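You operate a simulated robot arm through the tools that you are given. There is no shell and no other tool. Be economical: measure what you need, move in short steps, check, and stop when the job is done.

You are at the controls of a simulated two-armed robot. One attempt, no reset.

JOB
Fetch the mid blue block and set it in the purple crate. Stack the steel box marked "feed" from the top of the sample bench on top of the steel box labelled "supply". Close the right sample drawer. Pick up the short purple bottle with one hand, pass it to the other hand and put it on the top sample shelf. Take the short yellow bottle and leave it in the big blue tub. Put the blue drink bottle marked "return" from the left end of the bottle table on the front of the bottle table and the blue drink bottle that says "sample" on the white mat. Any order will do. Set down upright: short purple bottle, blue drink bottle.

It is judged by the outcome, as a careful person would: the job done as asked, and still so three seconds after it is handed in. It fails if anything else is knocked over, pushed out of place, dropped, spilled or broken.

ROBOT AND FRAMES
Two 7-joint arms with two-finger parallel grippers on one trunk, on a base that drives. Base frame: it is fixed to the floor where the robot stands at the start and does not move with it; the origin is under the middle of the robot, x ahead of it, y to its left, z up. Lengths are in m, angles in rad, forces in N, time in s.
The left shoulder is at the start at [0.218, 0.171, 1.027], the right one opposite. With the tool pointing down near the work surface each hand reaches from about 0.1 to 0.72 m from the robot's upright axis, wherever it stands, measured 20 degrees to its own side. Places, roughly: big blue tub (29x20x12 cm) [-0.5, -1.9, 0.3]; blue drink bottle [0, -2.25, 1]; front of the bottle table (15x76 cm) [-0.88, -1.84, 0.84]; mid blue block [0.75, -0.25, 1]; purple crate (32x17x9 cm) [-1.8, -2.4, 0.9]; right sample drawer [0.6, -0.2, 0.7]; short purple bottle [0.75, -0.5, 1]; short yellow bottle [0, -1.75, 1]; steel box [1, 0.25, 1]; top sample shelf (23x40 cm) [0.86, -0.82, 1.6]; white mat (23x20 cm) [0.42, 1.76, 0.86]. Payload 4.4 kg a hand.
The TCP of each hand is the grasp point between the finger pads, 0.023 m short of the fingertips. In the tool frame z runs along the fingers and y along their closing line. Largest opening 0.094 m; finger width 0.038, thickness 0.01; the body of the gripper, 0.054 by 0.096 m, starts 0.039 m behind the TCP.
Orientation is that of the tool frame in the base frame, as a unit quaternion [w, x, y, z]. With the fingers straight down and closing along the base's y, the tool's x points along the base's -x, its y along +y and its z along -z.

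CONTROLS
- The arms move only by the tool arm_command. It takes "left_plan", "right_plan" or both (then of equal length, played together; a hand with none holds still); each is a list of rows, each an object of numbers (a shift or turn left out is 0, a gripper value left out holds the last): "ax", "ay", "az": the turn, a rotation vector about the tool's x, y, z in units of 6 degrees (1.0 is 6 degrees); "tx", "ty", "tz": the shift along the tool's x, y, z in units of 20 mm (1.0 is 20 mm); "grip": the finger opening in mm, from 0 to 94. In form: [{"ax": .., "ay": .., "az": .., "tx": .., "ty": .., "tz": .., "grip": ..}, ...]. A call has 1 to 10 rows; each row shifts and turns the commanded pose from where the row before left it, along the tool's axes as they then stand. A call with a number of a shift or a turn outside -1 to 1 is refused whole. A row lasts 0.2 s, in which the tool goes at most 0.05 m and 0.15 rad; a call with a longer step from one row to the next is refused whole, and so is a gripper value outside its range. A pose out of reach is approached as far as the arm can. The call stops where the force on the tool passes 40 N (or 10 N more than at its start, if that is more) or the arm is blocked; 0.2 s more then pass. The fingers move at their own pace (about 0.072 m/s each) and stop on an object; they squeeze with about 44 N. The grip force told is the motor's: it shows also when the fingers shut on nothing. Time passes only in rows, and 0.2 s behind the last, so rows that do not move let the fingers close. It gives the time, the measured TCP pose, the force on the tool (base axes), the opening and the grip force at its end, in the units of the frame above (readings bear some noise), with the torque about the TCP (base axes, N m) and any sound that the robot's microphone picked up.
- Cameras (640 x 400 px; columns grow to the right, rows downward): "scene" is now at [0.3636, -0.002, 1.1526]; the picture's right is [-0.03, -1.00, 0.00], its down [-0.56, 0.02, -0.83] and it looks along [0.82, -0.03, -0.56] (base axes); focal length 214 px, centre (320, 200). "left" rides on the left gripper at [0.086, -0.016, -0.074] in its tool frame; the picture's right is [0.18, 0.98, 0.00], its down [-0.58, 0.11, -0.81] and it looks along [-0.79, 0.15, 0.59] (tool axes); focal length 243 px, centre (320, 200). "right" rides on the right gripper at [0.086, 0.016, -0.075] in its tool frame; the picture's right is [-0.18, 0.98, 0.00], its down [-0.58, -0.11, -0.81] and it looks along [-0.79, -0.15, 0.59] (tool axes); focal length 243 px, centre (320, 200). There is no depth. A picture from a camera that has moved, and an enlarged one, comes with that camera's place and axes in the base frame and with its lens.
- snapshot(camera): a new picture of that camera. No time passes.
- move_column(by): slides the trunk up (or, below 0, down) by that many m; the arms and the scene camera ride with it, the base frame stays. It gives what a move gives, with no picture.
- base_move(legs): drives the robot by 1 to 6 legs, each [ahead, left, turn to the left] in m, m and rad, along the robot's own axes; the way and the turn of a leg run together, so that a leg with both is an arc; at most 1.5 m and 3.142 rad a leg. The arms and the cameras ride along, it lands a little off, and it stops where it bumps. It gives what a move gives.
- head_to(pan, tilt): turns the head with the scene camera to pan (to the left, within 1.396 rad either way) and tilt (down, from -0.506 to 1.204), counted from straight ahead of the robot. It gives what a move gives.
- zoom(camera, box): a new picture of the part [left, top, right, bottom] of that camera's present view, enlarged. No time passes.
- hand_in(): hands the job in; it is judged then, once.

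Go step by step. Nothing tells you exact positions but the pictures and the camera data: compare them with the known pose of the tool, close in by small moves and look again before you grip or let go. The budget is 207 turns and 202 pictures, counting those below and the enlarged ones. Unless the task says otherwise, let go and move clear before handing in.

The tools are called after "Emit:" as a command line: name --argument value ..., lists and objects as JSON in quotes. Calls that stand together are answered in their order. arm_command: Moves the arms, as the interface text tells. Its arguments: {"type":"object","properties":{"left_plan":{"type":"array"},"right_plan":{"type":"array"}},"required":[]} The other tools are called the same way: move_column (by) slides the trunk up or down; base_move (legs) drives the base; head_to (pan, tilt) turns the head that bears the scene camera; snapshot (camera) takes a picture; zoom (camera, box) takes an enlarged picture of a part of a camera's view; hand_in () hands the job in.

At the start:

```text
clock: 0.0
left_ee_pos: [0.6649, 0.2791, 1.1196]
left_tcp_rot: [0.0, 0.0, 1.0, 0.0]
left_wrist_force: [-0.6, -0.4, -0.4]
left_moment: [0.0, 0.01, 0.0]
left_grip_width: 0.094
left_finger_force: 0.0
right_ee_pos: [0.5991, -0.2018, 1.1911]
right_tcp_rot: [0.0, 0.0, 1.0, 0.001]
right_wrist_force: [0.6, 0.0, -1.0]
right_moment: [-0.03, -0.01, 0.0]
right_grip_width: 0.0941
right_finger_force: 0.1
trunk travel left (down, up): [-0.05, 0.338]
robot x, y, heading: [-0.0029, 0.0025, -0.005]
head pan, tilt: [-0.033, 0.6]
```

scene: 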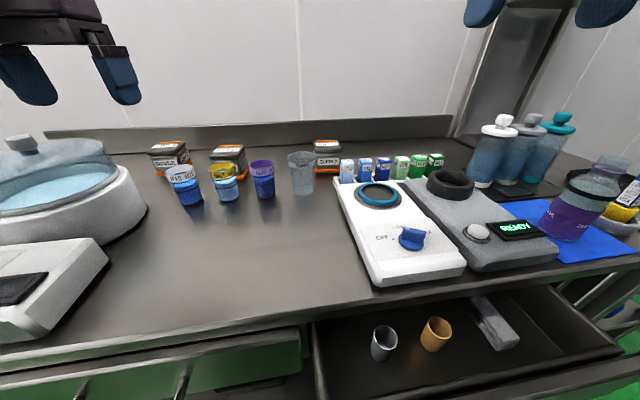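
right: 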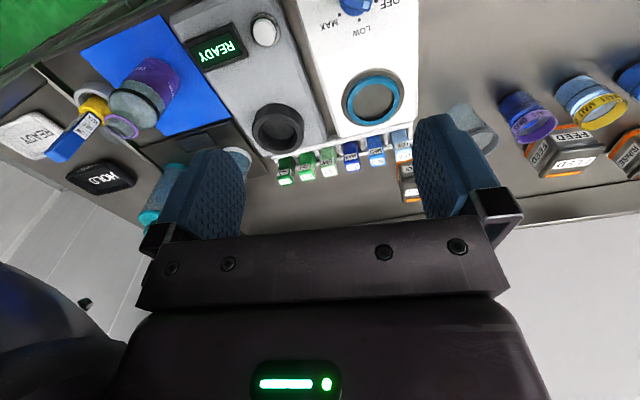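
left: 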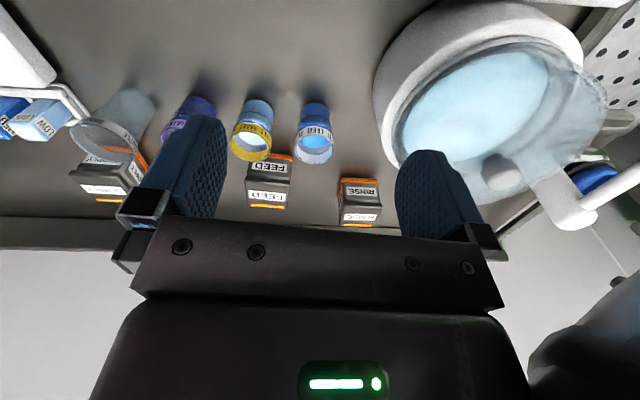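

I see the sample bench ahead: steel boxes at the back, small vials, a row of blue/green blocks, an open right drawer. I'll take closer looks first.

Emit:
zoom --camera "scene" --box '[130, 120, 350, 220]'

Emit:
zoom --camera "scene" --box '[320, 130, 480, 230]'

Emit:
zoom --camera "scene" --box '[440, 100, 640, 270]'

Emit:
head_to --pan -0.8 --tilt 0.3

Emit:
snapshot --camera "scene"

```text
2.91 times, centred on (240, 170) of scene
camera zoom: at [0.3636, -0.002, 1.1526], right [-0.03, -1.0, 0.0], down [-0.56, 0.02, -0.83], along [0.82, -0.03, -0.56], focal length 624 px, centre (553, 287)
```

zoom: 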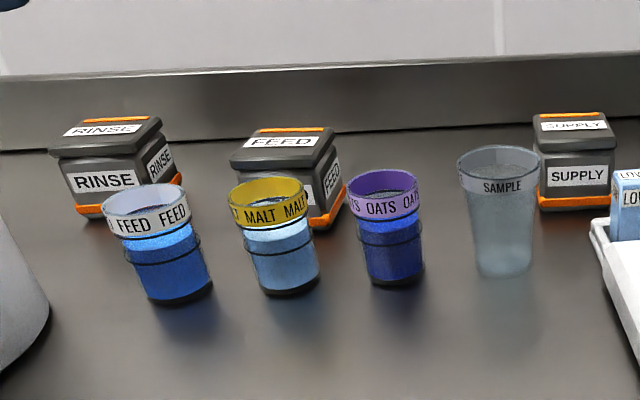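

```text
4.00 times, centred on (400, 180) of scene
camera zoom: at [0.3636, -0.002, 1.1526], right [-0.03, -1.0, 0.0], down [-0.56, 0.02, -0.83], along [0.82, -0.03, -0.56], focal length 858 px, centre (0, 280)
```

zoom: 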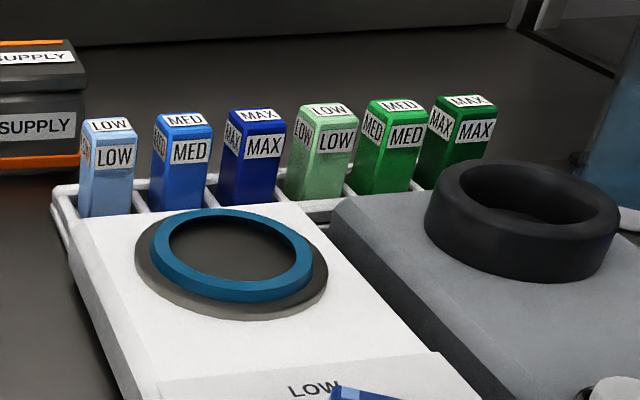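

```text
2.35 times, centred on (540, 185) of scene
camera zoom: at [0.3636, -0.002, 1.1526], right [-0.03, -1.0, 0.0], down [-0.56, 0.02, -0.83], along [0.82, -0.03, -0.56], focal length 505 px, centre (-198, 235)
```

zoom: 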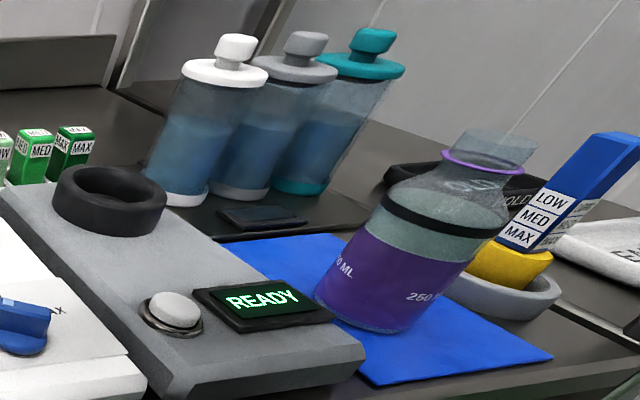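

```text
clock: 1.1
left_ee_pos: [0.6636, 0.2787, 1.1191]
left_tcp_rot: [0.0, -0.001, 1.0, -0.001]
left_wrist_force: [0.4, 0.5, 0.4]
left_moment: [0.02, 0.03, -0.03]
left_grip_width: 0.0941
left_finger_force: 0.0
right_ee_pos: [0.5996, -0.2009, 1.1921]
right_tcp_rot: [0.0, 0.0, 1.0, 0.0]
right_wrist_force: [0.7, 0.7, 0.3]
right_moment: [0.0, 0.0, 0.03]
right_grip_width: 0.0939
right_finger_force: 0.0
trunk travel left (down, up): [-0.05, 0.338]
robot x, y, heading: [0.0006, 0.0003, 0.006]
head pan, tilt: [-0.799, 0.3]
```

```text
195 pictures are left
camera scene: at [0.3404, -0.066, 1.18], right [-0.72, -0.7, 0.0], down [-0.21, 0.21, -0.96], along [0.67, -0.68, -0.3], focal length 214 px, centre (320, 200)
```

scene: 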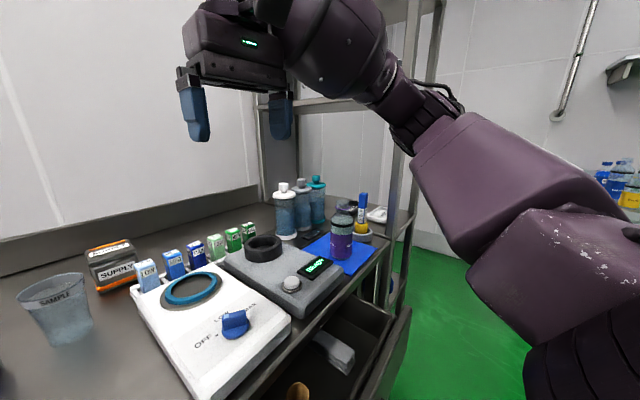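

Emit:
zoom --camera "left" --box '[60, 60, 400, 240]'

Emit:
head_to --pan 0.1 --tilt 0.75

Emit:
snapshot --camera "scene"

Emit:
zoom --camera "right" --box '[220, 80, 480, 220]'

```text
1.88 times, centred on (230, 150) of left
camera zoom: at [0.578, 0.2638, 1.1947], right [-0.18, 0.98, 0.0], down [0.58, 0.11, 0.81], along [0.79, 0.15, -0.59], focal length 457 px, centre (489, 294)
```

zoom: 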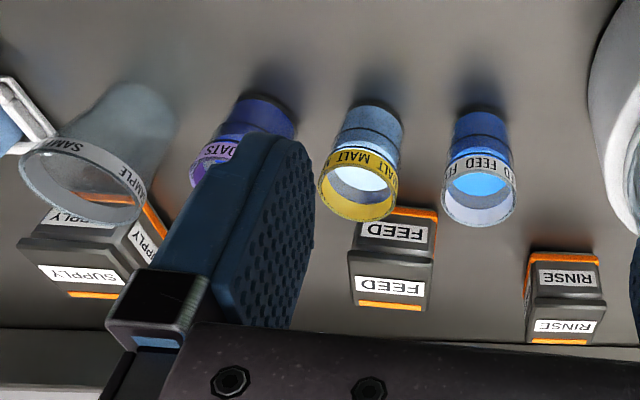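

```text
clock: 2.3
left_ee_pos: [0.6628, 0.2783, 1.1194]
left_tcp_rot: [0.0, 0.0, 1.0, 0.0]
left_wrist_force: [0.7, 0.4, 1.0]
left_moment: [-0.01, 0.0, 0.0]
left_grip_width: 0.094
left_finger_force: 0.1
right_ee_pos: [0.6001, -0.2016, 1.1914]
right_tcp_rot: [0.0, 0.0, 1.0, 0.001]
right_wrist_force: [-0.5, 0.3, 0.6]
right_moment: [0.0, -0.02, -0.02]
right_grip_width: 0.0941
right_finger_force: 0.0
trunk travel left (down, up): [-0.05, 0.338]
robot x, y, heading: [-0.0021, 0.0006, -0.002]
head pan, tilt: [0.099, 0.75]
```

```text
193 pictures are left
camera scene: at [0.3577, 0.0091, 1.1397], right [0.1, -1.0, 0.0], down [-0.68, -0.07, -0.73], along [0.73, 0.07, -0.68], focal length 214 px, centre (320, 200)
```

scene: 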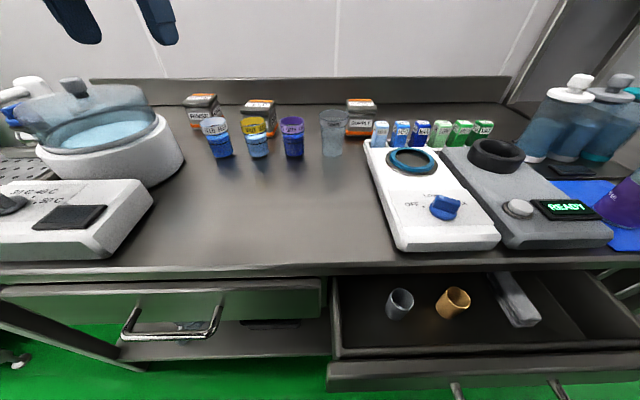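

```text
2.46 times, centred on (350, 150) of right
camera zoom: at [0.5122, -0.1855, 1.264], right [0.18, 0.98, 0.0], down [0.58, -0.11, 0.81], along [0.79, -0.15, -0.59], focal length 597 px, centre (246, 323)
```

zoom: 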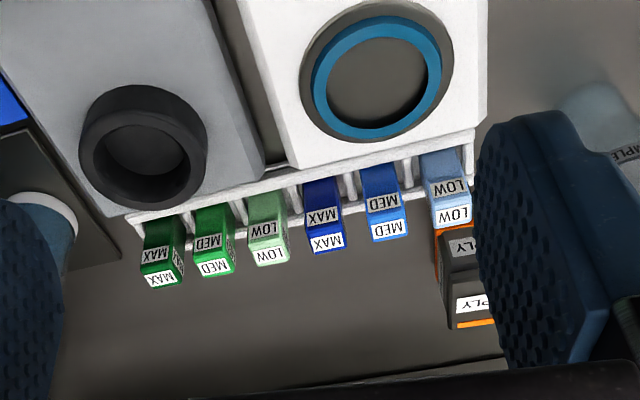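

The bench is yawed about +0.11 rad relative to the robot; the drawer front is ~0.11 m out. I'll look down to see the drawer front and the base clearance.

Emit:
head_to --pan -0.35 --tilt 1.2

Emit:
snapshot --camera "scene"

```text
clock: 3.2
left_ee_pos: [0.6637, 0.2782, 1.1186]
left_tcp_rot: [0.001, 0.001, 1.0, -0.001]
left_wrist_force: [-0.7, 0.7, 0.2]
left_moment: [-0.02, 0.01, 0.0]
left_grip_width: 0.0939
left_finger_force: 0.1
right_ee_pos: [0.5995, -0.2016, 1.191]
right_tcp_rot: [0.0, 0.0, 1.0, 0.0]
right_wrist_force: [0.6, -0.4, -0.4]
right_moment: [0.01, -0.02, 0.03]
right_grip_width: 0.0937
right_finger_force: 0.0
trunk travel left (down, up): [-0.05, 0.338]
robot x, y, heading: [0.0007, -0.0005, -0.001]
head pan, tilt: [-0.351, 1.201]
```

```text
191 pictures are left
camera scene: at [0.3278, -0.0183, 1.108], right [-0.34, -0.94, 0.0], down [-0.88, 0.32, -0.36], along [0.34, -0.12, -0.93], focal length 214 px, centre (320, 200)
```

scene: 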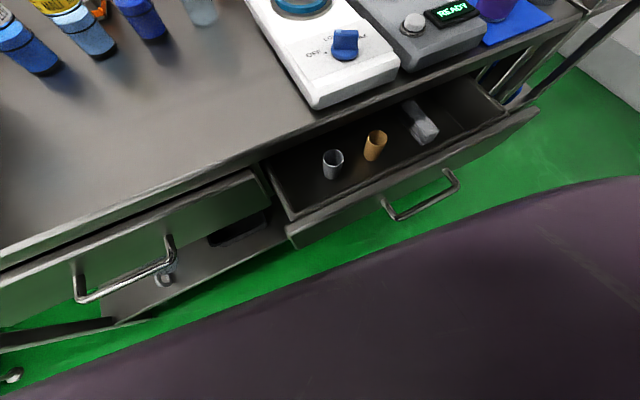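

Emit:
base_move --legs '[[-0.05, 0, 0.115]]'

Emit:
snapshot --camera "scene"

```text
clock: 4.2
left_ee_pos: [0.5765, 0.352, 1.1182]
left_tcp_rot: [-0.001, -0.059, 0.998, -0.001]
left_wrist_force: [-0.6, 0.5, 0.4]
left_moment: [-0.03, -0.01, 0.02]
left_grip_width: 0.0938
left_finger_force: 0.0
right_ee_pos: [0.5686, -0.133, 1.192]
right_tcp_rot: [0.0, -0.058, 0.998, 0.0]
right_wrist_force: [-0.2, 0.5, 0.9]
right_moment: [-0.02, -0.01, 0.0]
right_grip_width: 0.094
right_finger_force: 0.0
trunk travel left (down, up): [-0.05, 0.338]
robot x, y, heading: [-0.0458, -0.0023, 0.115]
head pan, tilt: [-0.351, 1.201]
```

```text
190 pictures are left
camera scene: at [0.2774, 0.0174, 1.108], right [-0.23, -0.97, 0.0], down [-0.91, 0.22, -0.36], along [0.35, -0.08, -0.93], focal length 214 px, centre (320, 200)
```

scene: 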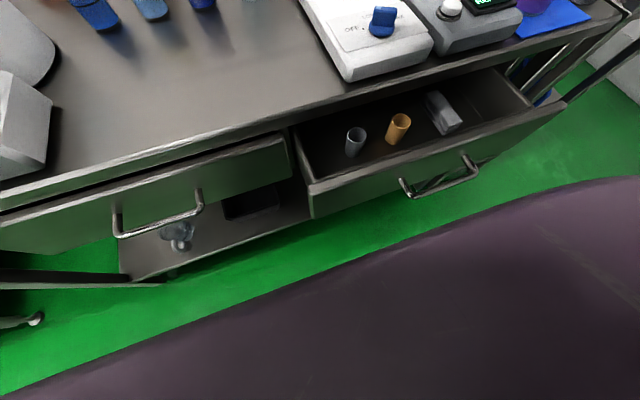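

Emit:
arm_command --right_plan '[{"tx": 1, "ty": -0.56, "tz": 0.5, "grip": 0}, {"tx": 1, "ty": -0.56, "tz": 0.5}, {"tx": 1, "ty": -0.56, "tz": 0.5}, {"tx": 1, "ty": -0.56, "tz": 0.5}, {"tx": 1, "ty": -0.56, "tz": 0.5}, {"tx": 1, "ty": -0.56, "tz": 0.5}, {"tx": 1, "ty": -0.56, "tz": 0.5}, {"tx": 1, "ty": -0.56, "tz": 0.5}, {"tx": 1, "ty": -0.56, "tz": 0.5}, {"tx": 1, "ty": -0.56, "tz": 0.5}]'

Emit:
arm_command --right_plan '[{"tx": 0.9, "tz": 1}, {"tx": 0.9, "tz": 1}, {"tz": 1}, {"tz": 1}, {"tz": 1}, {"tz": 1}, {"tz": 1}, {"tz": 1}, {"tz": 1}, {"tz": 1}]'

Emit:
arm_command --right_plan '[{"tz": 1}, {"tz": 1}, {"tz": 1}, {"tz": 1}, {"tz": 1}, {"tz": 1}, {"tz": 1}]'

Emit:
snapshot --camera "scene"

```text
clock: 6.4
left_ee_pos: [0.574, 0.3526, 1.1214]
left_tcp_rot: [0.002, -0.058, 0.998, -0.001]
left_wrist_force: [-0.9, 0.1, 0.3]
left_moment: [-0.03, -0.07, -0.03]
left_grip_width: 0.094
left_finger_force: 0.1
right_ee_pos: [0.3856, -0.2667, 1.097]
right_tcp_rot: [0.001, -0.059, 0.998, -0.001]
right_wrist_force: [-0.5, 1.0, 0.7]
right_moment: [-0.02, -0.02, 0.02]
right_grip_width: 0.0
right_finger_force: 43.2
right hand out of reach, approached as far as the arm can: row 10
trunk travel left (down, up): [-0.05, 0.338]
robot x, y, heading: [-0.0483, -0.0002, 0.117]
head pan, tilt: [-0.351, 1.201]
```

```text
clock: 8.6
left_ee_pos: [0.5778, 0.3511, 1.1191]
left_tcp_rot: [0.0, -0.059, 0.998, 0.0]
left_wrist_force: [-0.5, -0.1, 0.0]
left_moment: [0.02, 0.03, -0.01]
left_grip_width: 0.0941
left_finger_force: 0.0
right_ee_pos: [0.4578, -0.2926, 1.0032]
right_tcp_rot: [0.0, -0.059, 0.998, 0.0]
right_wrist_force: [-0.2, -0.1, 0.3]
right_moment: [-0.02, -0.02, 0.02]
right_grip_width: 0.0
right_finger_force: 42.2
right hand out of reach, approached as far as the arm can: row 1, 2, 3, 4, 5, 6, 7, 8, 9, 10
trunk travel left (down, up): [-0.05, 0.338]
robot x, y, heading: [-0.0532, -0.0038, 0.117]
head pan, tilt: [-0.351, 1.201]
```

```text
clock: 10.2
left_ee_pos: [0.5776, 0.3523, 1.1185]
left_tcp_rot: [-0.001, -0.059, 0.998, 0.0]
left_wrist_force: [-0.4, -1.1, -0.2]
left_moment: [0.03, 0.03, -0.02]
left_grip_width: 0.0941
left_finger_force: 0.0
right_ee_pos: [0.4847, -0.31, 0.8879]
right_tcp_rot: [-0.001, -0.059, 0.998, 0.001]
right_wrist_force: [-0.5, 0.4, -0.2]
right_moment: [-0.03, 0.03, -0.02]
right_grip_width: 0.0
right_finger_force: 42.8
right hand out of reach, approached as far as the arm can: row 1, 2, 4, 7
trunk travel left (down, up): [-0.05, 0.338]
robot x, y, heading: [-0.0516, -0.0019, 0.112]
head pan, tilt: [-0.351, 1.201]
```

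```text
189 pictures are left
camera scene: at [0.2784, 0.0169, 1.1077], right [-0.23, -0.97, 0.0], down [-0.91, 0.22, -0.36], along [0.35, -0.08, -0.93], focal length 214 px, centre (320, 200)
```

scene: 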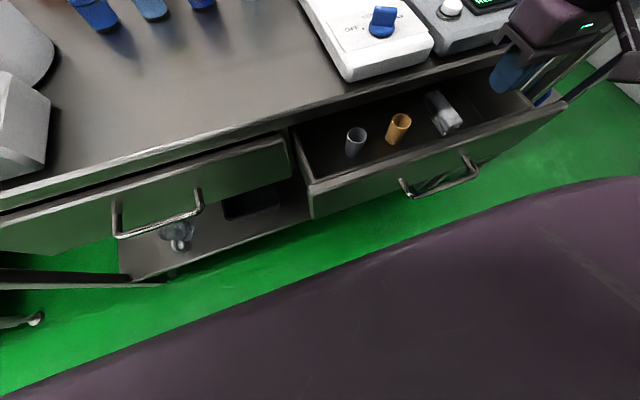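

Emit:
base_move --legs '[[-0.25, 0.05, 0]]'

Emit:
arm_command --right_plan '[{"tz": 1}, {"tz": 1}, {"tz": 1}, {"tz": 1}, {"tz": 1}, {"tz": 1}, {"tz": 1}, {"tz": 1}, {"tz": 1}]'

Emit:
head_to --pan -0.35 --tilt 0.9

Emit:
snapshot --camera "scene"

```text
clock: 12.0
left_ee_pos: [0.3236, 0.3739, 1.1199]
left_tcp_rot: [0.001, -0.059, 0.998, 0.0]
left_wrist_force: [0.0, -0.8, -0.1]
left_moment: [0.0, -0.02, -0.05]
left_grip_width: 0.0941
left_finger_force: 0.0
right_ee_pos: [0.2316, -0.2879, 0.8889]
right_tcp_rot: [0.0, -0.059, 0.998, 0.0]
right_wrist_force: [0.5, -0.3, -0.2]
right_moment: [-0.03, -0.02, -0.01]
right_grip_width: 0.0
right_finger_force: 42.8
trunk travel left (down, up): [-0.05, 0.338]
robot x, y, heading: [-0.3003, 0.0185, 0.119]
head pan, tilt: [-0.351, 1.201]
```

```text
clock: 14.0
left_ee_pos: [0.3251, 0.3734, 1.12]
left_tcp_rot: [0.0, -0.059, 0.998, 0.0]
left_wrist_force: [0.0, -0.6, 0.7]
left_moment: [-0.01, 0.02, -0.01]
left_grip_width: 0.094
left_finger_force: 0.0
right_ee_pos: [0.2318, -0.2882, 0.7093]
right_tcp_rot: [0.0, -0.059, 0.998, 0.0]
right_wrist_force: [-0.2, 0.6, -0.1]
right_moment: [0.03, 0.03, -0.03]
right_grip_width: 0.0
right_finger_force: 42.4
trunk travel left (down, up): [-0.05, 0.338]
robot x, y, heading: [-0.298, 0.0182, 0.119]
head pan, tilt: [-0.351, 1.201]
```

```text
clock: 14.8
left_ee_pos: [0.3244, 0.3734, 1.1204]
left_tcp_rot: [0.0, -0.059, 0.998, 0.0]
left_wrist_force: [0.5, 1.2, 0.2]
left_moment: [-0.05, 0.0, 0.0]
left_grip_width: 0.0939
left_finger_force: 0.0
right_ee_pos: [0.2333, -0.2865, 0.7088]
right_tcp_rot: [0.0, -0.058, 0.998, -0.001]
right_wrist_force: [-0.1, -1.2, 0.3]
right_moment: [-0.01, -0.01, -0.01]
right_grip_width: 0.0
right_finger_force: 42.1
trunk travel left (down, up): [-0.05, 0.338]
robot x, y, heading: [-0.2998, 0.0212, 0.12]
head pan, tilt: [-0.351, 0.901]
```

```text
188 pictures are left
camera scene: at [0.0447, 0.0341, 1.1277], right [-0.23, -0.97, 0.0], down [-0.76, 0.18, -0.62], along [0.6, -0.14, -0.78], focal length 214 px, centre (320, 200)
```

scene: 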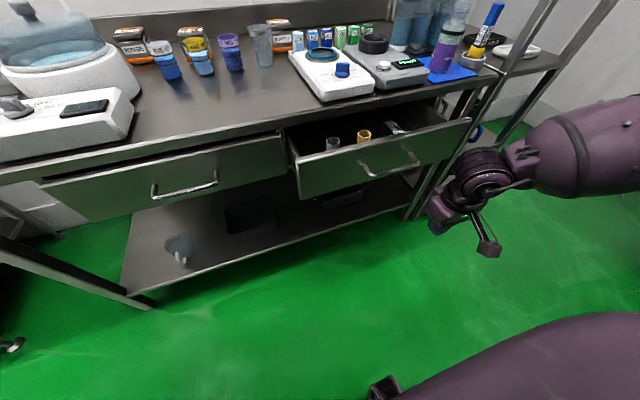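

Emit:
base_move --legs '[[0.11, 0, 0]]'

Emit:
arm_command --right_plan '[{"tx": -0.4}, {"tx": -0.4}, {"tx": -0.4}, {"tx": -0.4}, {"tx": -0.4}, {"tx": -0.4}, {"tx": -0.4}, {"tx": -0.4}, {"tx": -0.4}, {"tx": -0.4}]'

Emit:
snapshot --camera "scene"

```text
clock: 16.0
left_ee_pos: [0.4308, 0.3888, 1.1173]
left_tcp_rot: [-0.001, -0.061, 0.998, 0.0]
left_wrist_force: [0.3, 0.2, -0.4]
left_moment: [0.0, 0.01, 0.0]
left_grip_width: 0.094
left_finger_force: 0.0
right_ee_pos: [0.3408, -0.2725, 0.7089]
right_tcp_rot: [-0.001, -0.06, 0.998, 0.0]
right_wrist_force: [0.7, 0.2, -0.3]
right_moment: [0.0, 0.0, -0.02]
right_grip_width: 0.0
right_finger_force: 42.0
trunk travel left (down, up): [-0.05, 0.338]
robot x, y, heading: [-0.1962, 0.0288, 0.12]
head pan, tilt: [-0.351, 0.901]
```

```text
clock: 18.2
left_ee_pos: [0.4309, 0.3887, 1.1188]
left_tcp_rot: [-0.001, -0.061, 0.998, 0.0]
left_wrist_force: [-0.3, 0.0, 0.2]
left_moment: [0.01, 0.02, -0.02]
left_grip_width: 0.0939
left_finger_force: 0.0
right_ee_pos: [0.4185, -0.2627, 0.7092]
right_tcp_rot: [0.0, -0.06, 0.998, 0.0]
right_wrist_force: [-0.1, 0.3, -0.3]
right_moment: [-0.01, 0.0, -0.02]
right_grip_width: 0.0
right_finger_force: 42.9
trunk travel left (down, up): [-0.05, 0.338]
robot x, y, heading: [-0.1968, 0.0309, 0.124]
head pan, tilt: [-0.351, 0.901]
```

```text
187 pictures are left
camera scene: at [0.1518, 0.0481, 1.1276], right [-0.23, -0.97, 0.0], down [-0.76, 0.18, -0.62], along [0.6, -0.14, -0.78], focal length 214 px, centre (320, 200)
```

scene: 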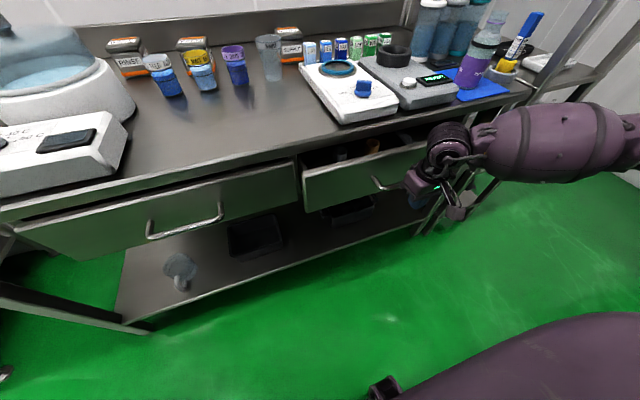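

Emit:
arm_command --right_plan '[{"tx": -0.3}, {"tx": -0.3}, {"tx": -0.3}, {"tx": -0.3}, {"tx": -0.3}, {"tx": -0.3}, {"tx": -0.3}, {"tx": -0.3}, {"tx": -0.3}, {"tx": -0.3}]'

Emit:
snapshot --camera "scene"

```text
clock: 20.3
left_ee_pos: [0.4272, 0.386, 1.1202]
left_tcp_rot: [0.001, -0.06, 0.998, 0.0]
left_wrist_force: [0.4, -0.3, 0.9]
left_moment: [0.01, -0.01, -0.01]
left_grip_width: 0.0939
left_finger_force: 0.0
right_ee_pos: [0.4669, -0.2569, 0.7102]
right_tcp_rot: [-0.005, -0.064, 0.998, 0.0]
right_wrist_force: [-15.5, -3.5, 13.0]
right_moment: [0.8, -0.83, 0.71]
right_grip_width: 0.0001
right_finger_force: 42.7
trunk travel left (down, up): [-0.05, 0.338]
robot x, y, heading: [-0.1964, 0.0283, 0.117]
head pan, tilt: [-0.351, 0.901]
stopped in row 10 (right hand): the force on the tool passed its limit at 48 N (the readings are from after the stop); the commanded pose is now the measured one
```

```text
186 pictures are left
camera scene: at [0.1487, 0.0467, 1.1288], right [-0.23, -0.97, 0.0], down [-0.76, 0.18, -0.62], along [0.61, -0.14, -0.78], focal length 214 px, centre (320, 200)
```

scene: 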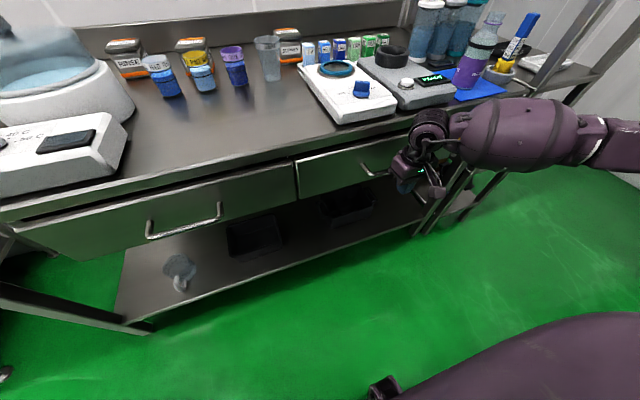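

The drawer is flush with its neighbour. Backing the right hand out and raising it.

Emit:
arm_command --right_plan '[{"tx": 0.5}, {"tx": 1}, {"tx": 1}, {"tx": 1}, {"tx": 1}, {"tx": 1}, {"tz": -0.5}, {"tz": -1}, {"tz": -1}, {"tz": -1}]'

Emit:
zoom --camera "scene" --box '[200, 100, 520, 300]'

```text
clock: 22.5
left_ee_pos: [0.4284, 0.3874, 1.1199]
left_tcp_rot: [0.0, -0.06, 0.998, 0.0]
left_wrist_force: [-0.8, 0.2, 1.0]
left_moment: [0.0, 0.01, 0.02]
left_grip_width: 0.0941
left_finger_force: 0.0
right_ee_pos: [0.3605, -0.272, 0.7774]
right_tcp_rot: [-0.006, -0.063, 0.998, 0.0]
right_wrist_force: [0.4, 0.8, 0.7]
right_moment: [-0.03, 0.0, 0.03]
right_grip_width: 0.0
right_finger_force: 42.7
trunk travel left (down, up): [-0.05, 0.338]
robot x, y, heading: [-0.1952, 0.0305, 0.119]
head pan, tilt: [-0.351, 0.901]
```

```text
2.00 times, centred on (360, 200) of scene
camera zoom: at [0.1504, 0.0476, 1.1281], right [-0.23, -0.97, 0.0], down [-0.76, 0.18, -0.62], along [0.6, -0.14, -0.78], focal length 429 px, centre (240, 200)
```

zoom: 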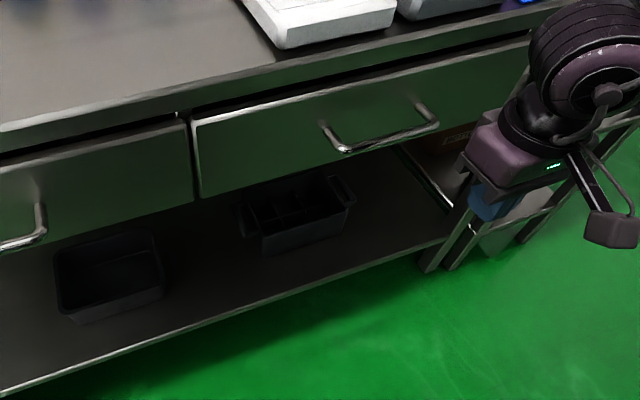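

Emit:
arm_command --right_plan '[{"tz": -1}, {"tz": -1}, {"tz": -1}, {"tz": -1}, {"tz": -1}, {"tz": -1}, {"tz": -1}, {"tz": -1}, {"tz": -1}, {"tz": -1}]'

Emit:
move_column --by 0.2

Emit:
base_move --legs '[[0.28, 0, 0]]'

Emit:
head_to --pan 0.1 --tilt 0.9

Emit:
snapshot --camera "scene"

```text
clock: 24.7
left_ee_pos: [0.4293, 0.3867, 1.1192]
left_tcp_rot: [-0.001, -0.06, 0.998, -0.001]
left_wrist_force: [0.3, -0.3, 0.6]
left_moment: [0.01, 0.0, 0.01]
left_grip_width: 0.0941
left_finger_force: 0.1
right_ee_pos: [0.3612, -0.2711, 0.9799]
right_tcp_rot: [-0.006, -0.064, 0.998, -0.001]
right_wrist_force: [-0.1, 1.0, -0.6]
right_moment: [0.03, 0.0, -0.02]
right_grip_width: 0.0
right_finger_force: 42.7
trunk travel left (down, up): [-0.05, 0.338]
robot x, y, heading: [-0.1968, 0.0301, 0.115]
head pan, tilt: [-0.351, 0.901]
```

```text
clock: 26.9
left_ee_pos: [0.4311, 0.388, 1.3169]
left_tcp_rot: [-0.001, -0.06, 0.998, -0.001]
left_wrist_force: [0.2, 0.6, -0.3]
left_moment: [0.01, 0.0, 0.02]
left_grip_width: 0.094
left_finger_force: 0.1
right_ee_pos: [0.3635, -0.2718, 1.1774]
right_tcp_rot: [-0.008, -0.063, 0.998, 0.0]
right_wrist_force: [0.1, -0.1, -0.2]
right_moment: [-0.04, 0.0, -0.03]
right_grip_width: 0.0003
right_finger_force: 42.4
trunk travel left (down, up): [-0.25, 0.138]
robot x, y, heading: [-0.1956, 0.031, 0.113]
head pan, tilt: [-0.351, 0.901]
```

```text
clock: 28.8
left_ee_pos: [0.707, 0.4217, 1.3184]
left_tcp_rot: [0.0, -0.061, 0.998, 0.0]
left_wrist_force: [0.0, 0.8, 0.3]
left_moment: [0.01, -0.02, -0.02]
left_grip_width: 0.094
left_finger_force: 0.0
right_ee_pos: [0.6428, -0.2356, 1.178]
right_tcp_rot: [-0.007, -0.064, 0.998, 0.0]
right_wrist_force: [-0.4, 0.7, 1.2]
right_moment: [0.0, 0.02, 0.02]
right_grip_width: 0.0001
right_finger_force: 42.1
trunk travel left (down, up): [-0.25, 0.138]
robot x, y, heading: [0.0806, 0.0639, 0.124]
head pan, tilt: [-0.351, 0.901]
```

```text
clock: 29.7
left_ee_pos: [0.7062, 0.4225, 1.3192]
left_tcp_rot: [-0.001, -0.061, 0.998, 0.0]
left_wrist_force: [-0.4, 0.0, 0.1]
left_moment: [0.01, -0.01, 0.0]
left_grip_width: 0.0939
left_finger_force: 0.1
right_ee_pos: [0.6425, -0.2352, 1.1775]
right_tcp_rot: [-0.006, -0.064, 0.998, -0.001]
right_wrist_force: [0.9, 0.1, -0.1]
right_moment: [-0.03, 0.02, 0.01]
right_grip_width: 0.0
right_finger_force: 42.3
trunk travel left (down, up): [-0.25, 0.138]
robot x, y, heading: [0.0816, 0.0613, 0.123]
head pan, tilt: [0.099, 0.901]
```

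```text
184 pictures are left
camera scene: at [0.2452, 0.093, 1.3631], right [0.22, -0.98, 0.0], down [-0.76, -0.17, -0.62], along [0.61, 0.14, -0.78], focal length 214 px, centre (320, 200)
```

scene: 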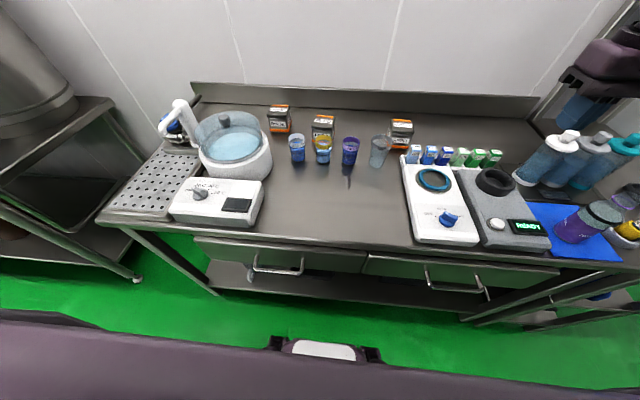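

The base has room; the bath dome is close under the left hand. I'll shift the left hand sideways toward the feed box and raise the right hand before lowering the trunk.

Emit:
arm_command --left_plan '[{"ty": -1}, {"ty": -1}, {"ty": -1}, {"ty": -1}, {"ty": -1}, {"ty": -1}, {"ty": -1}, {"ty": -1}, {"ty": -1}, {"ty": -1}]' --right_plan '[{"tz": -1}, {"tz": -1}, {"tz": -1}, {"tz": -1}, {"tz": -1}, {"tz": -1}, {"tz": -1}, {"tz": -1}, {"tz": -1}, {"tz": -1}]'

Emit:
move_column --by -0.15

Emit:
base_move --legs '[[0.08, 0, 0]]'

Emit:
snapshot --camera "left"

Emit:
snapshot --camera "scene"

```text
clock: 31.9
left_ee_pos: [0.7305, 0.2248, 1.3181]
left_tcp_rot: [-0.001, -0.061, 0.998, 0.0]
left_wrist_force: [-0.4, 0.3, -0.4]
left_moment: [0.0, 0.0, 0.02]
left_grip_width: 0.0939
left_finger_force: 0.2
right_ee_pos: [0.643, -0.236, 1.3795]
right_tcp_rot: [-0.005, -0.065, 0.998, 0.0]
right_wrist_force: [0.7, -0.5, -0.5]
right_moment: [0.02, 0.02, 0.02]
right_grip_width: 0.0002
right_finger_force: 42.7
trunk travel left (down, up): [-0.25, 0.138]
robot x, y, heading: [0.0811, 0.0674, 0.12]
head pan, tilt: [0.099, 0.901]
```

```text
clock: 33.7
left_ee_pos: [0.727, 0.2234, 1.174]
left_tcp_rot: [0.002, -0.06, 0.998, -0.001]
left_wrist_force: [-1.2, 0.1, 0.1]
left_moment: [0.02, -0.01, 0.01]
left_grip_width: 0.0939
left_finger_force: 0.0
right_ee_pos: [0.6409, -0.2354, 1.2318]
right_tcp_rot: [-0.004, -0.065, 0.998, 0.0]
right_wrist_force: [-1.2, 0.4, 0.6]
right_moment: [0.02, -0.03, -0.01]
right_grip_width: 0.0001
right_finger_force: 42.9
trunk travel left (down, up): [-0.1, 0.288]
robot x, y, heading: [0.0855, 0.0653, 0.121]
head pan, tilt: [0.099, 0.901]
```

```text
clock: 34.7
left_ee_pos: [0.8086, 0.2335, 1.1688]
left_tcp_rot: [0.0, -0.06, 0.998, 0.0]
left_wrist_force: [1.1, -0.2, -0.8]
left_moment: [0.02, 0.0, 0.0]
left_grip_width: 0.094
left_finger_force: 0.1
right_ee_pos: [0.7228, -0.2268, 1.2291]
right_tcp_rot: [-0.005, -0.064, 0.998, -0.001]
right_wrist_force: [1.3, -0.7, 0.1]
right_moment: [-0.03, -0.03, 0.0]
right_grip_width: 0.0
right_finger_force: 43.1
trunk travel left (down, up): [-0.1, 0.288]
robot x, y, heading: [0.1603, 0.075, 0.122]
head pan, tilt: [0.099, 0.901]
```

```text
183 pictures are left
camera left: at [0.7263, 0.2068, 1.245], right [-0.3, 0.95, 0.0], down [0.56, 0.18, 0.81], along [0.77, 0.24, -0.59], focal length 243 px, centre (320, 200)
```

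left: 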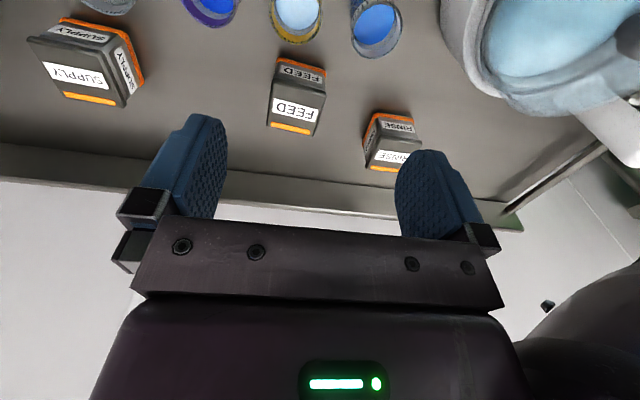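

```text
182 pictures are left
camera scene: at [0.4622, 0.119, 1.1912], right [0.22, -0.98, 0.0], down [-0.77, -0.17, -0.62], along [0.61, 0.14, -0.78], focal length 214 px, centre (320, 200)
```

scene: 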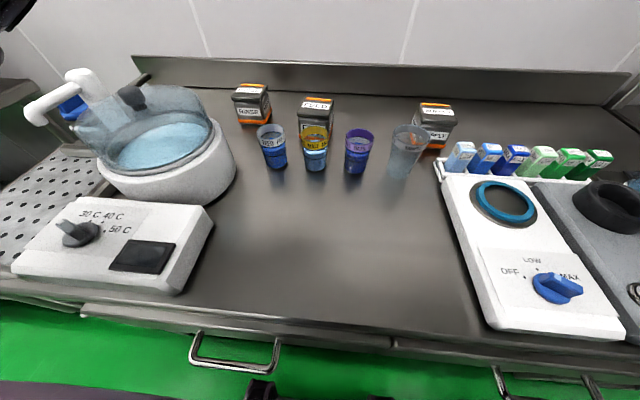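

Emit:
arm_command --left_plan '[{"az": 0.95}, {"tx": -1}, {"tx": -1}, {"tx": -1}, {"ay": -1}, {"ay": -1}, {"ay": -1}, {"ay": -1}]'

Emit:
snapshot --camera "left"

```text
clock: 36.5
left_ee_pos: [0.8695, 0.2334, 1.1679]
left_tcp_rot: [0.209, -0.01, 0.978, 0.002]
left_wrist_force: [-0.2, -0.3, -0.6]
left_moment: [0.03, 0.01, 0.03]
left_grip_width: 0.0938
left_finger_force: 0.0
right_ee_pos: [0.7223, -0.2268, 1.2303]
right_tcp_rot: [-0.006, -0.063, 0.998, 0.0]
right_wrist_force: [0.7, -0.1, 0.2]
right_moment: [0.0, -0.02, 0.01]
right_grip_width: 0.0
right_finger_force: 42.1
trunk travel left (down, up): [-0.1, 0.288]
robot x, y, heading: [0.1632, 0.071, 0.121]
head pan, tilt: [0.099, 0.901]
```

```text
181 pictures are left
camera left: at [0.7608, 0.2161, 1.2026], right [-0.19, 0.98, -0.08], down [0.2, 0.11, 0.97], along [0.96, 0.17, -0.22], focal length 243 px, centre (320, 200)
```

left: 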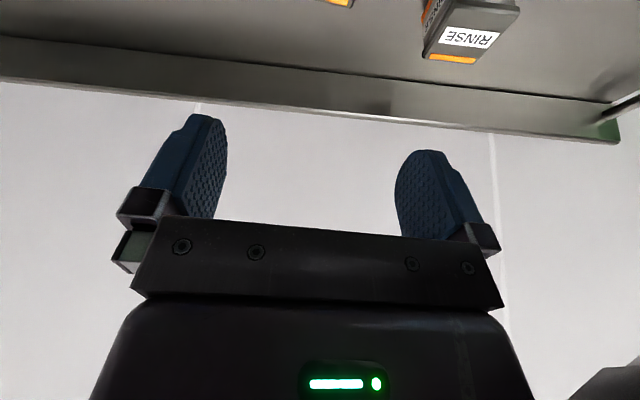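

Emit:
arm_command --left_plan '[{"tz": 1}, {"tz": 1}, {"tz": 1}, {"tz": 1}, {"tz": 1}, {"tz": 1}, {"tz": 1}, {"tz": 1}]'

Emit:
snapshot --camera "left"

Emit:
snapshot --camera "scene"

```text
clock: 38.5
left_ee_pos: [0.9248, 0.2559, 1.1098]
left_tcp_rot: [0.272, -0.025, 0.962, 0.013]
left_wrist_force: [-0.6, 0.1, 0.9]
left_moment: [-0.01, 0.02, 0.02]
left_grip_width: 0.0942
left_finger_force: 0.1
right_ee_pos: [0.7074, -0.2255, 1.2443]
right_tcp_rot: [0.008, -0.067, 0.998, 0.002]
right_wrist_force: [-0.1, -0.1, 0.4]
right_moment: [0.02, 0.03, 0.02]
right_grip_width: 0.0001
right_finger_force: 42.1
trunk travel left (down, up): [-0.1, 0.288]
robot x, y, heading: [0.1599, 0.0792, 0.128]
head pan, tilt: [0.099, 0.901]
stopped in row 8 (left hand): the arm was blocked; the commanded pose is now the measured one
```

```text
180 pictures are left
camera left: at [0.8147, 0.2344, 1.1287], right [-0.21, 0.97, -0.09], down [0.07, 0.1, 0.99], along [0.98, 0.2, -0.09], focal length 243 px, centre (320, 200)
```

left: 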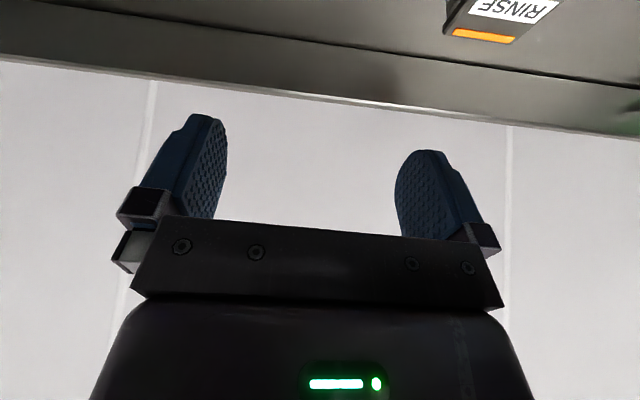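

```text
179 pictures are left
camera scene: at [0.4465, 0.1187, 1.2008], right [0.23, -0.97, 0.0], down [-0.76, -0.17, -0.63], along [0.61, 0.14, -0.78], focal length 214 px, centre (320, 200)
```

scene: 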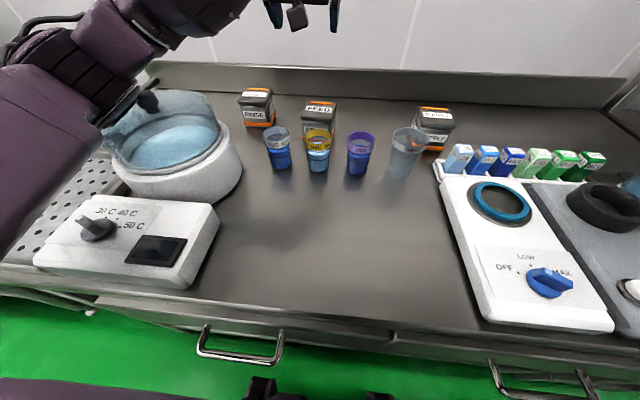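

The left forearm met the bath rim. I'll back the hand off and shift the robot right so the arm clears the bath.

Emit:
arm_command --left_plan '[{"tz": -1}, {"tz": -1}, {"tz": -1}, {"tz": -1}, {"tz": -1}, {"tz": -1}]'

Emit:
snapshot --camera "scene"

```text
clock: 39.9
left_ee_pos: [0.8879, 0.2401, 1.1588]
left_tcp_rot: [0.235, -0.015, 0.972, 0.007]
left_wrist_force: [0.5, -0.8, 0.4]
left_moment: [0.05, 0.0, 0.01]
left_grip_width: 0.0944
left_finger_force: 0.1
right_ee_pos: [0.7288, -0.229, 1.2206]
right_tcp_rot: [-0.012, -0.063, 0.998, 0.0]
right_wrist_force: [0.4, -1.0, -0.5]
right_moment: [0.03, -0.02, -0.06]
right_grip_width: 0.0
right_finger_force: 42.2
trunk travel left (down, up): [-0.1, 0.288]
robot x, y, heading: [0.1635, 0.0729, 0.119]
head pan, tilt: [0.099, 0.901]
```

```text
178 pictures are left
camera scene: at [0.4683, 0.1177, 1.1872], right [0.22, -0.98, 0.0], down [-0.77, -0.17, -0.62], along [0.61, 0.13, -0.78], focal length 214 px, centre (320, 200)
```

scene: 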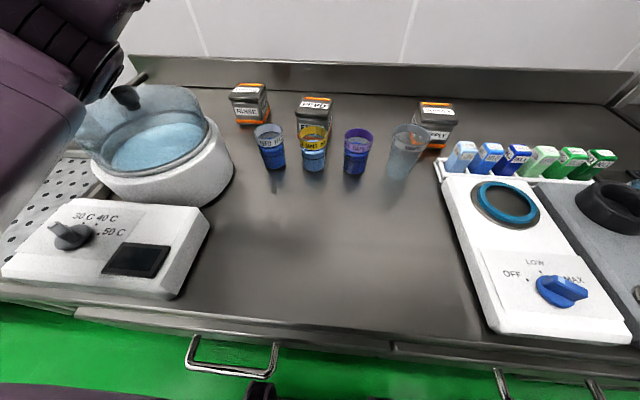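

Emit:
arm_command --left_plan '[{"tz": -1}, {"tz": -1}, {"tz": -1}, {"tz": -1}, {"tz": -1}, {"tz": -1}]'

Emit:
base_move --legs '[[0, -0.2, 0]]'

Emit:
snapshot --camera "scene"

Emit:
snapshot --camera "left"

```text
clock: 41.3
left_ee_pos: [0.8262, 0.2453, 1.2764]
left_tcp_rot: [0.243, -0.019, 0.97, 0.007]
left_wrist_force: [-0.1, -0.1, 0.6]
left_moment: [-0.02, -0.01, -0.04]
left_grip_width: 0.0939
left_finger_force: 0.0
right_ee_pos: [0.7225, -0.2229, 1.2279]
right_tcp_rot: [-0.006, -0.065, 0.998, 0.001]
right_wrist_force: [-0.4, 0.8, -0.1]
right_moment: [0.02, -0.01, -0.03]
right_grip_width: 0.0001
right_finger_force: 42.0
trunk travel left (down, up): [-0.1, 0.288]
robot x, y, heading: [0.161, 0.0739, 0.128]
head pan, tilt: [0.099, 0.901]
```

```text
clock: 43.7
left_ee_pos: [0.8496, 0.0502, 1.2752]
left_tcp_rot: [0.243, -0.02, 0.97, 0.008]
left_wrist_force: [0.6, 0.2, 0.7]
left_moment: [0.0, 0.0, 0.03]
left_grip_width: 0.0941
left_finger_force: 0.0
right_ee_pos: [0.7481, -0.419, 1.2292]
right_tcp_rot: [-0.006, -0.065, 0.998, -0.001]
right_wrist_force: [0.6, -0.3, 0.6]
right_moment: [-0.01, 0.0, -0.01]
right_grip_width: 0.0
right_finger_force: 42.5
trunk travel left (down, up): [-0.1, 0.288]
robot x, y, heading: [0.1856, -0.1214, 0.125]
head pan, tilt: [0.099, 0.901]
```

```text
177 pictures are left
camera scene: at [0.4869, -0.0745, 1.1911], right [0.22, -0.98, 0.0], down [-0.76, -0.17, -0.62], along [0.61, 0.14, -0.78], focal length 214 px, centre (320, 200)
```

scene: 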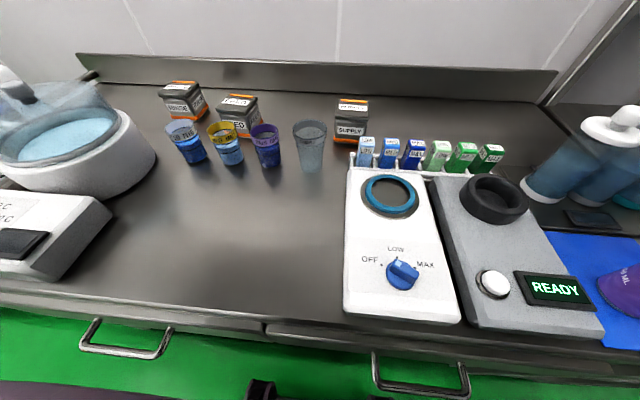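

```text
176 pictures are left
camera left: at [0.7403, 0.0293, 1.3014], right [-0.2, 0.98, -0.08], down [0.13, 0.11, 0.99], along [0.97, 0.19, -0.15], focal length 243 px, centre (320, 200)
```

left: 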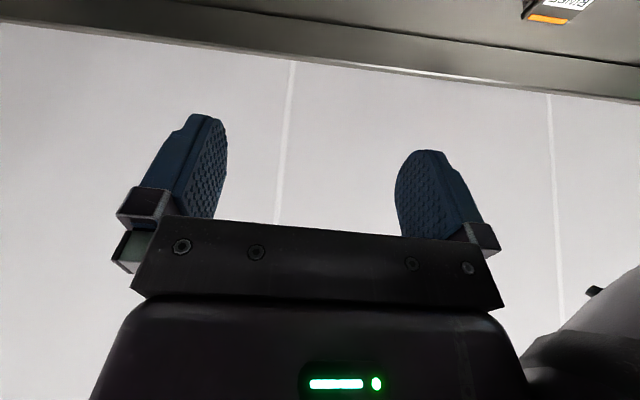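

Emit:
head_to --pan -0.9 --tilt 0.5

Emit:
snapshot --camera "scene"

```text
clock: 45.0
left_ee_pos: [0.8499, 0.0494, 1.2746]
left_tcp_rot: [0.243, -0.02, 0.97, 0.008]
left_wrist_force: [-0.8, 0.2, 1.1]
left_moment: [0.04, -0.01, 0.01]
left_grip_width: 0.094
left_finger_force: 0.0
right_ee_pos: [0.7483, -0.418, 1.2295]
right_tcp_rot: [-0.006, -0.066, 0.998, -0.001]
right_wrist_force: [-0.4, 0.7, 0.2]
right_moment: [0.0, 0.02, 0.0]
right_grip_width: 0.0
right_finger_force: 42.1
trunk travel left (down, up): [-0.1, 0.288]
robot x, y, heading: [0.1815, -0.1213, 0.12]
head pan, tilt: [-0.901, 0.499]
```

```text
175 pictures are left
camera scene: at [0.4782, -0.1547, 1.2249], right [-0.7, -0.71, 0.0], down [-0.34, 0.34, -0.88], along [0.63, -0.62, -0.48], focal length 214 px, centre (320, 200)
```

scene: 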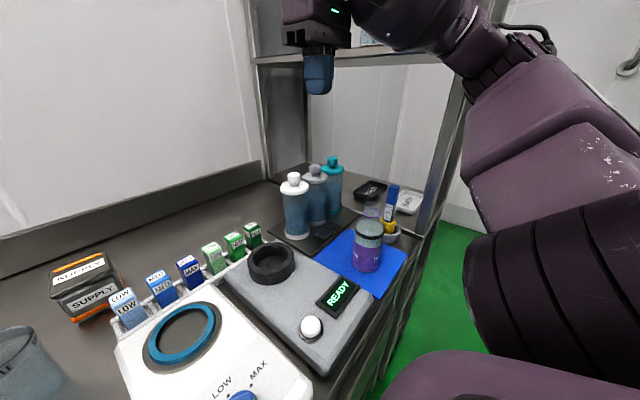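

Emit:
arm_command --right_plan '[{"ty": 1}, {"ty": 1}, {"ty": 1}, {"ty": 1}, {"ty": 1}, {"ty": 1}, {"ty": 1}, {"tx": 1}, {"tx": 1}]' --left_plan '[{"ty": 1}, {"ty": 1}, {"ty": 1}, {"ty": 1}, {"ty": 1}, {"ty": 1}, {"ty": 1}, {"ty": 1}, {"ty": 1}]'

Emit:
base_move --legs '[[0.06, 0, 0]]'

Emit:
head_to --pan 0.1 --tilt 0.9

Emit:
snapshot --camera "scene"

```text
clock: 47.0
left_ee_pos: [0.843, 0.2316, 1.277]
left_tcp_rot: [0.243, -0.019, 0.97, 0.008]
left_wrist_force: [-0.4, -0.7, 0.4]
left_moment: [-0.01, -0.01, 0.0]
left_grip_width: 0.0938
left_finger_force: 0.1
right_ee_pos: [0.6907, -0.2858, 1.2294]
right_tcp_rot: [-0.006, -0.066, 0.998, 0.0]
right_wrist_force: [-0.2, -0.8, 0.2]
right_moment: [-0.01, 0.03, 0.01]
right_grip_width: 0.0
right_finger_force: 42.0
trunk travel left (down, up): [-0.1, 0.288]
robot x, y, heading: [0.1835, -0.1199, 0.127]
head pan, tilt: [-0.901, 0.499]
```

```text
clock: 47.9
left_ee_pos: [0.9014, 0.2376, 1.2765]
left_tcp_rot: [0.242, -0.019, 0.97, 0.008]
left_wrist_force: [-0.1, 0.8, -0.5]
left_moment: [-0.02, 0.02, 0.03]
left_grip_width: 0.094
left_finger_force: 0.1
right_ee_pos: [0.7498, -0.278, 1.2294]
right_tcp_rot: [-0.005, -0.065, 0.998, 0.0]
right_wrist_force: [0.3, -0.7, -0.2]
right_moment: [-0.01, 0.03, 0.01]
right_grip_width: 0.0001
right_finger_force: 42.4
trunk travel left (down, up): [-0.1, 0.288]
robot x, y, heading: [0.2435, -0.1126, 0.124]
head pan, tilt: [-0.901, 0.499]
```

```text
clock: 49.2
left_ee_pos: [0.9013, 0.239, 1.2759]
left_tcp_rot: [0.243, -0.019, 0.97, 0.007]
left_wrist_force: [-0.5, -0.2, 0.2]
left_moment: [0.0, -0.02, 0.0]
left_grip_width: 0.0937
left_finger_force: 0.1
right_ee_pos: [0.7493, -0.2783, 1.2298]
right_tcp_rot: [-0.006, -0.066, 0.998, 0.0]
right_wrist_force: [0.1, 0.2, 0.2]
right_moment: [0.0, -0.03, 0.0]
right_grip_width: 0.0001
right_finger_force: 42.2
trunk travel left (down, up): [-0.1, 0.288]
robot x, y, heading: [0.2444, -0.1129, 0.125]
head pan, tilt: [0.099, 0.901]
```

```text
174 pictures are left
camera scene: at [0.546, -0.0668, 1.1911], right [0.22, -0.98, 0.0], down [-0.76, -0.17, -0.62], along [0.61, 0.14, -0.78], focal length 214 px, centre (320, 200)
```

scene: 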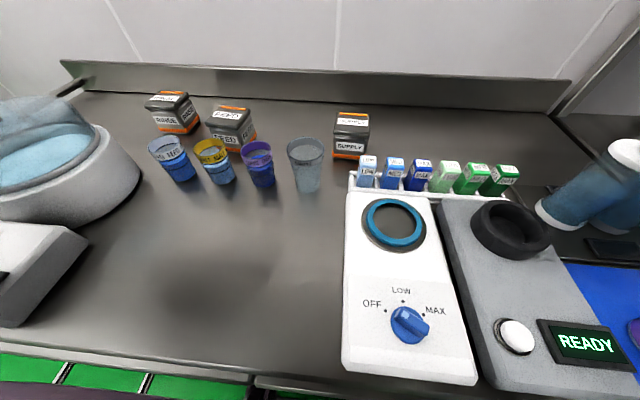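

Emit:
arm_command --left_plan '[{"ay": 0.9}, {"ay": 0.9}, {"ay": 0.9}, {"tz": 1, "tx": -0.05, "ty": -0.06}, {"tz": 1, "tx": -0.05, "ty": -0.06}, {"tz": 1, "tx": -0.05, "ty": -0.06}, {"tz": 1, "tx": -0.05, "ty": -0.06}, {"tz": 1, "tx": -0.05, "ty": -0.06}, {"tz": 1, "tx": -0.05, "ty": -0.06}]'

Emit:
snapshot --camera "left"

Emit:
snapshot --camera "scene"

```text
clock: 51.2
left_ee_pos: [0.9344, 0.2326, 1.1582]
left_tcp_rot: [0.104, -0.02, 0.994, 0.004]
left_wrist_force: [0.4, 0.2, -0.8]
left_moment: [0.0, -0.03, 0.02]
left_grip_width: 0.0937
left_finger_force: 0.0
right_ee_pos: [0.75, -0.2777, 1.2291]
right_tcp_rot: [-0.007, -0.065, 0.998, 0.0]
right_wrist_force: [1.2, 0.0, -0.4]
right_moment: [0.02, 0.05, -0.01]
right_grip_width: 0.0001
right_finger_force: 42.5
trunk travel left (down, up): [-0.1, 0.288]
robot x, y, heading: [0.245, -0.1097, 0.125]
head pan, tilt: [0.099, 0.901]
```

```text
173 pictures are left
camera left: at [0.8354, 0.2128, 1.215], right [-0.22, 0.97, -0.03], down [0.4, 0.12, 0.91], along [0.89, 0.19, -0.42], focal length 243 px, centre (320, 200)
```

left: 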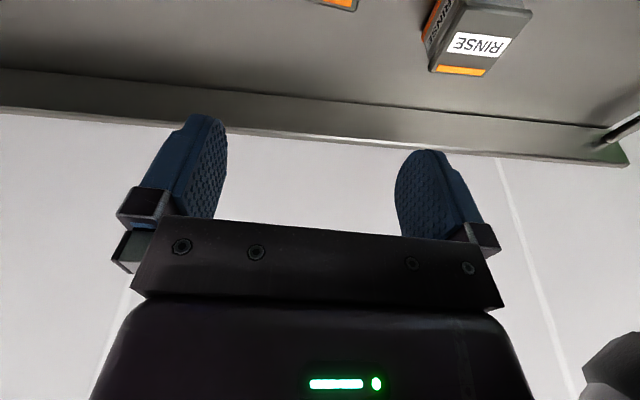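

```text
172 pictures are left
camera scene: at [0.5467, -0.0666, 1.1908], right [0.22, -0.98, 0.0], down [-0.76, -0.17, -0.62], along [0.61, 0.14, -0.78], focal length 214 px, centre (320, 200)
```

scene: 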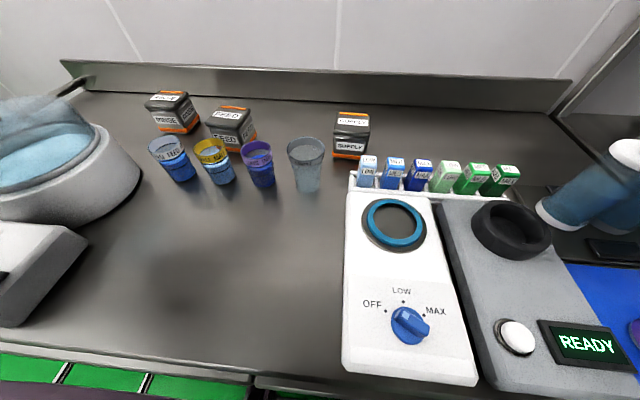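

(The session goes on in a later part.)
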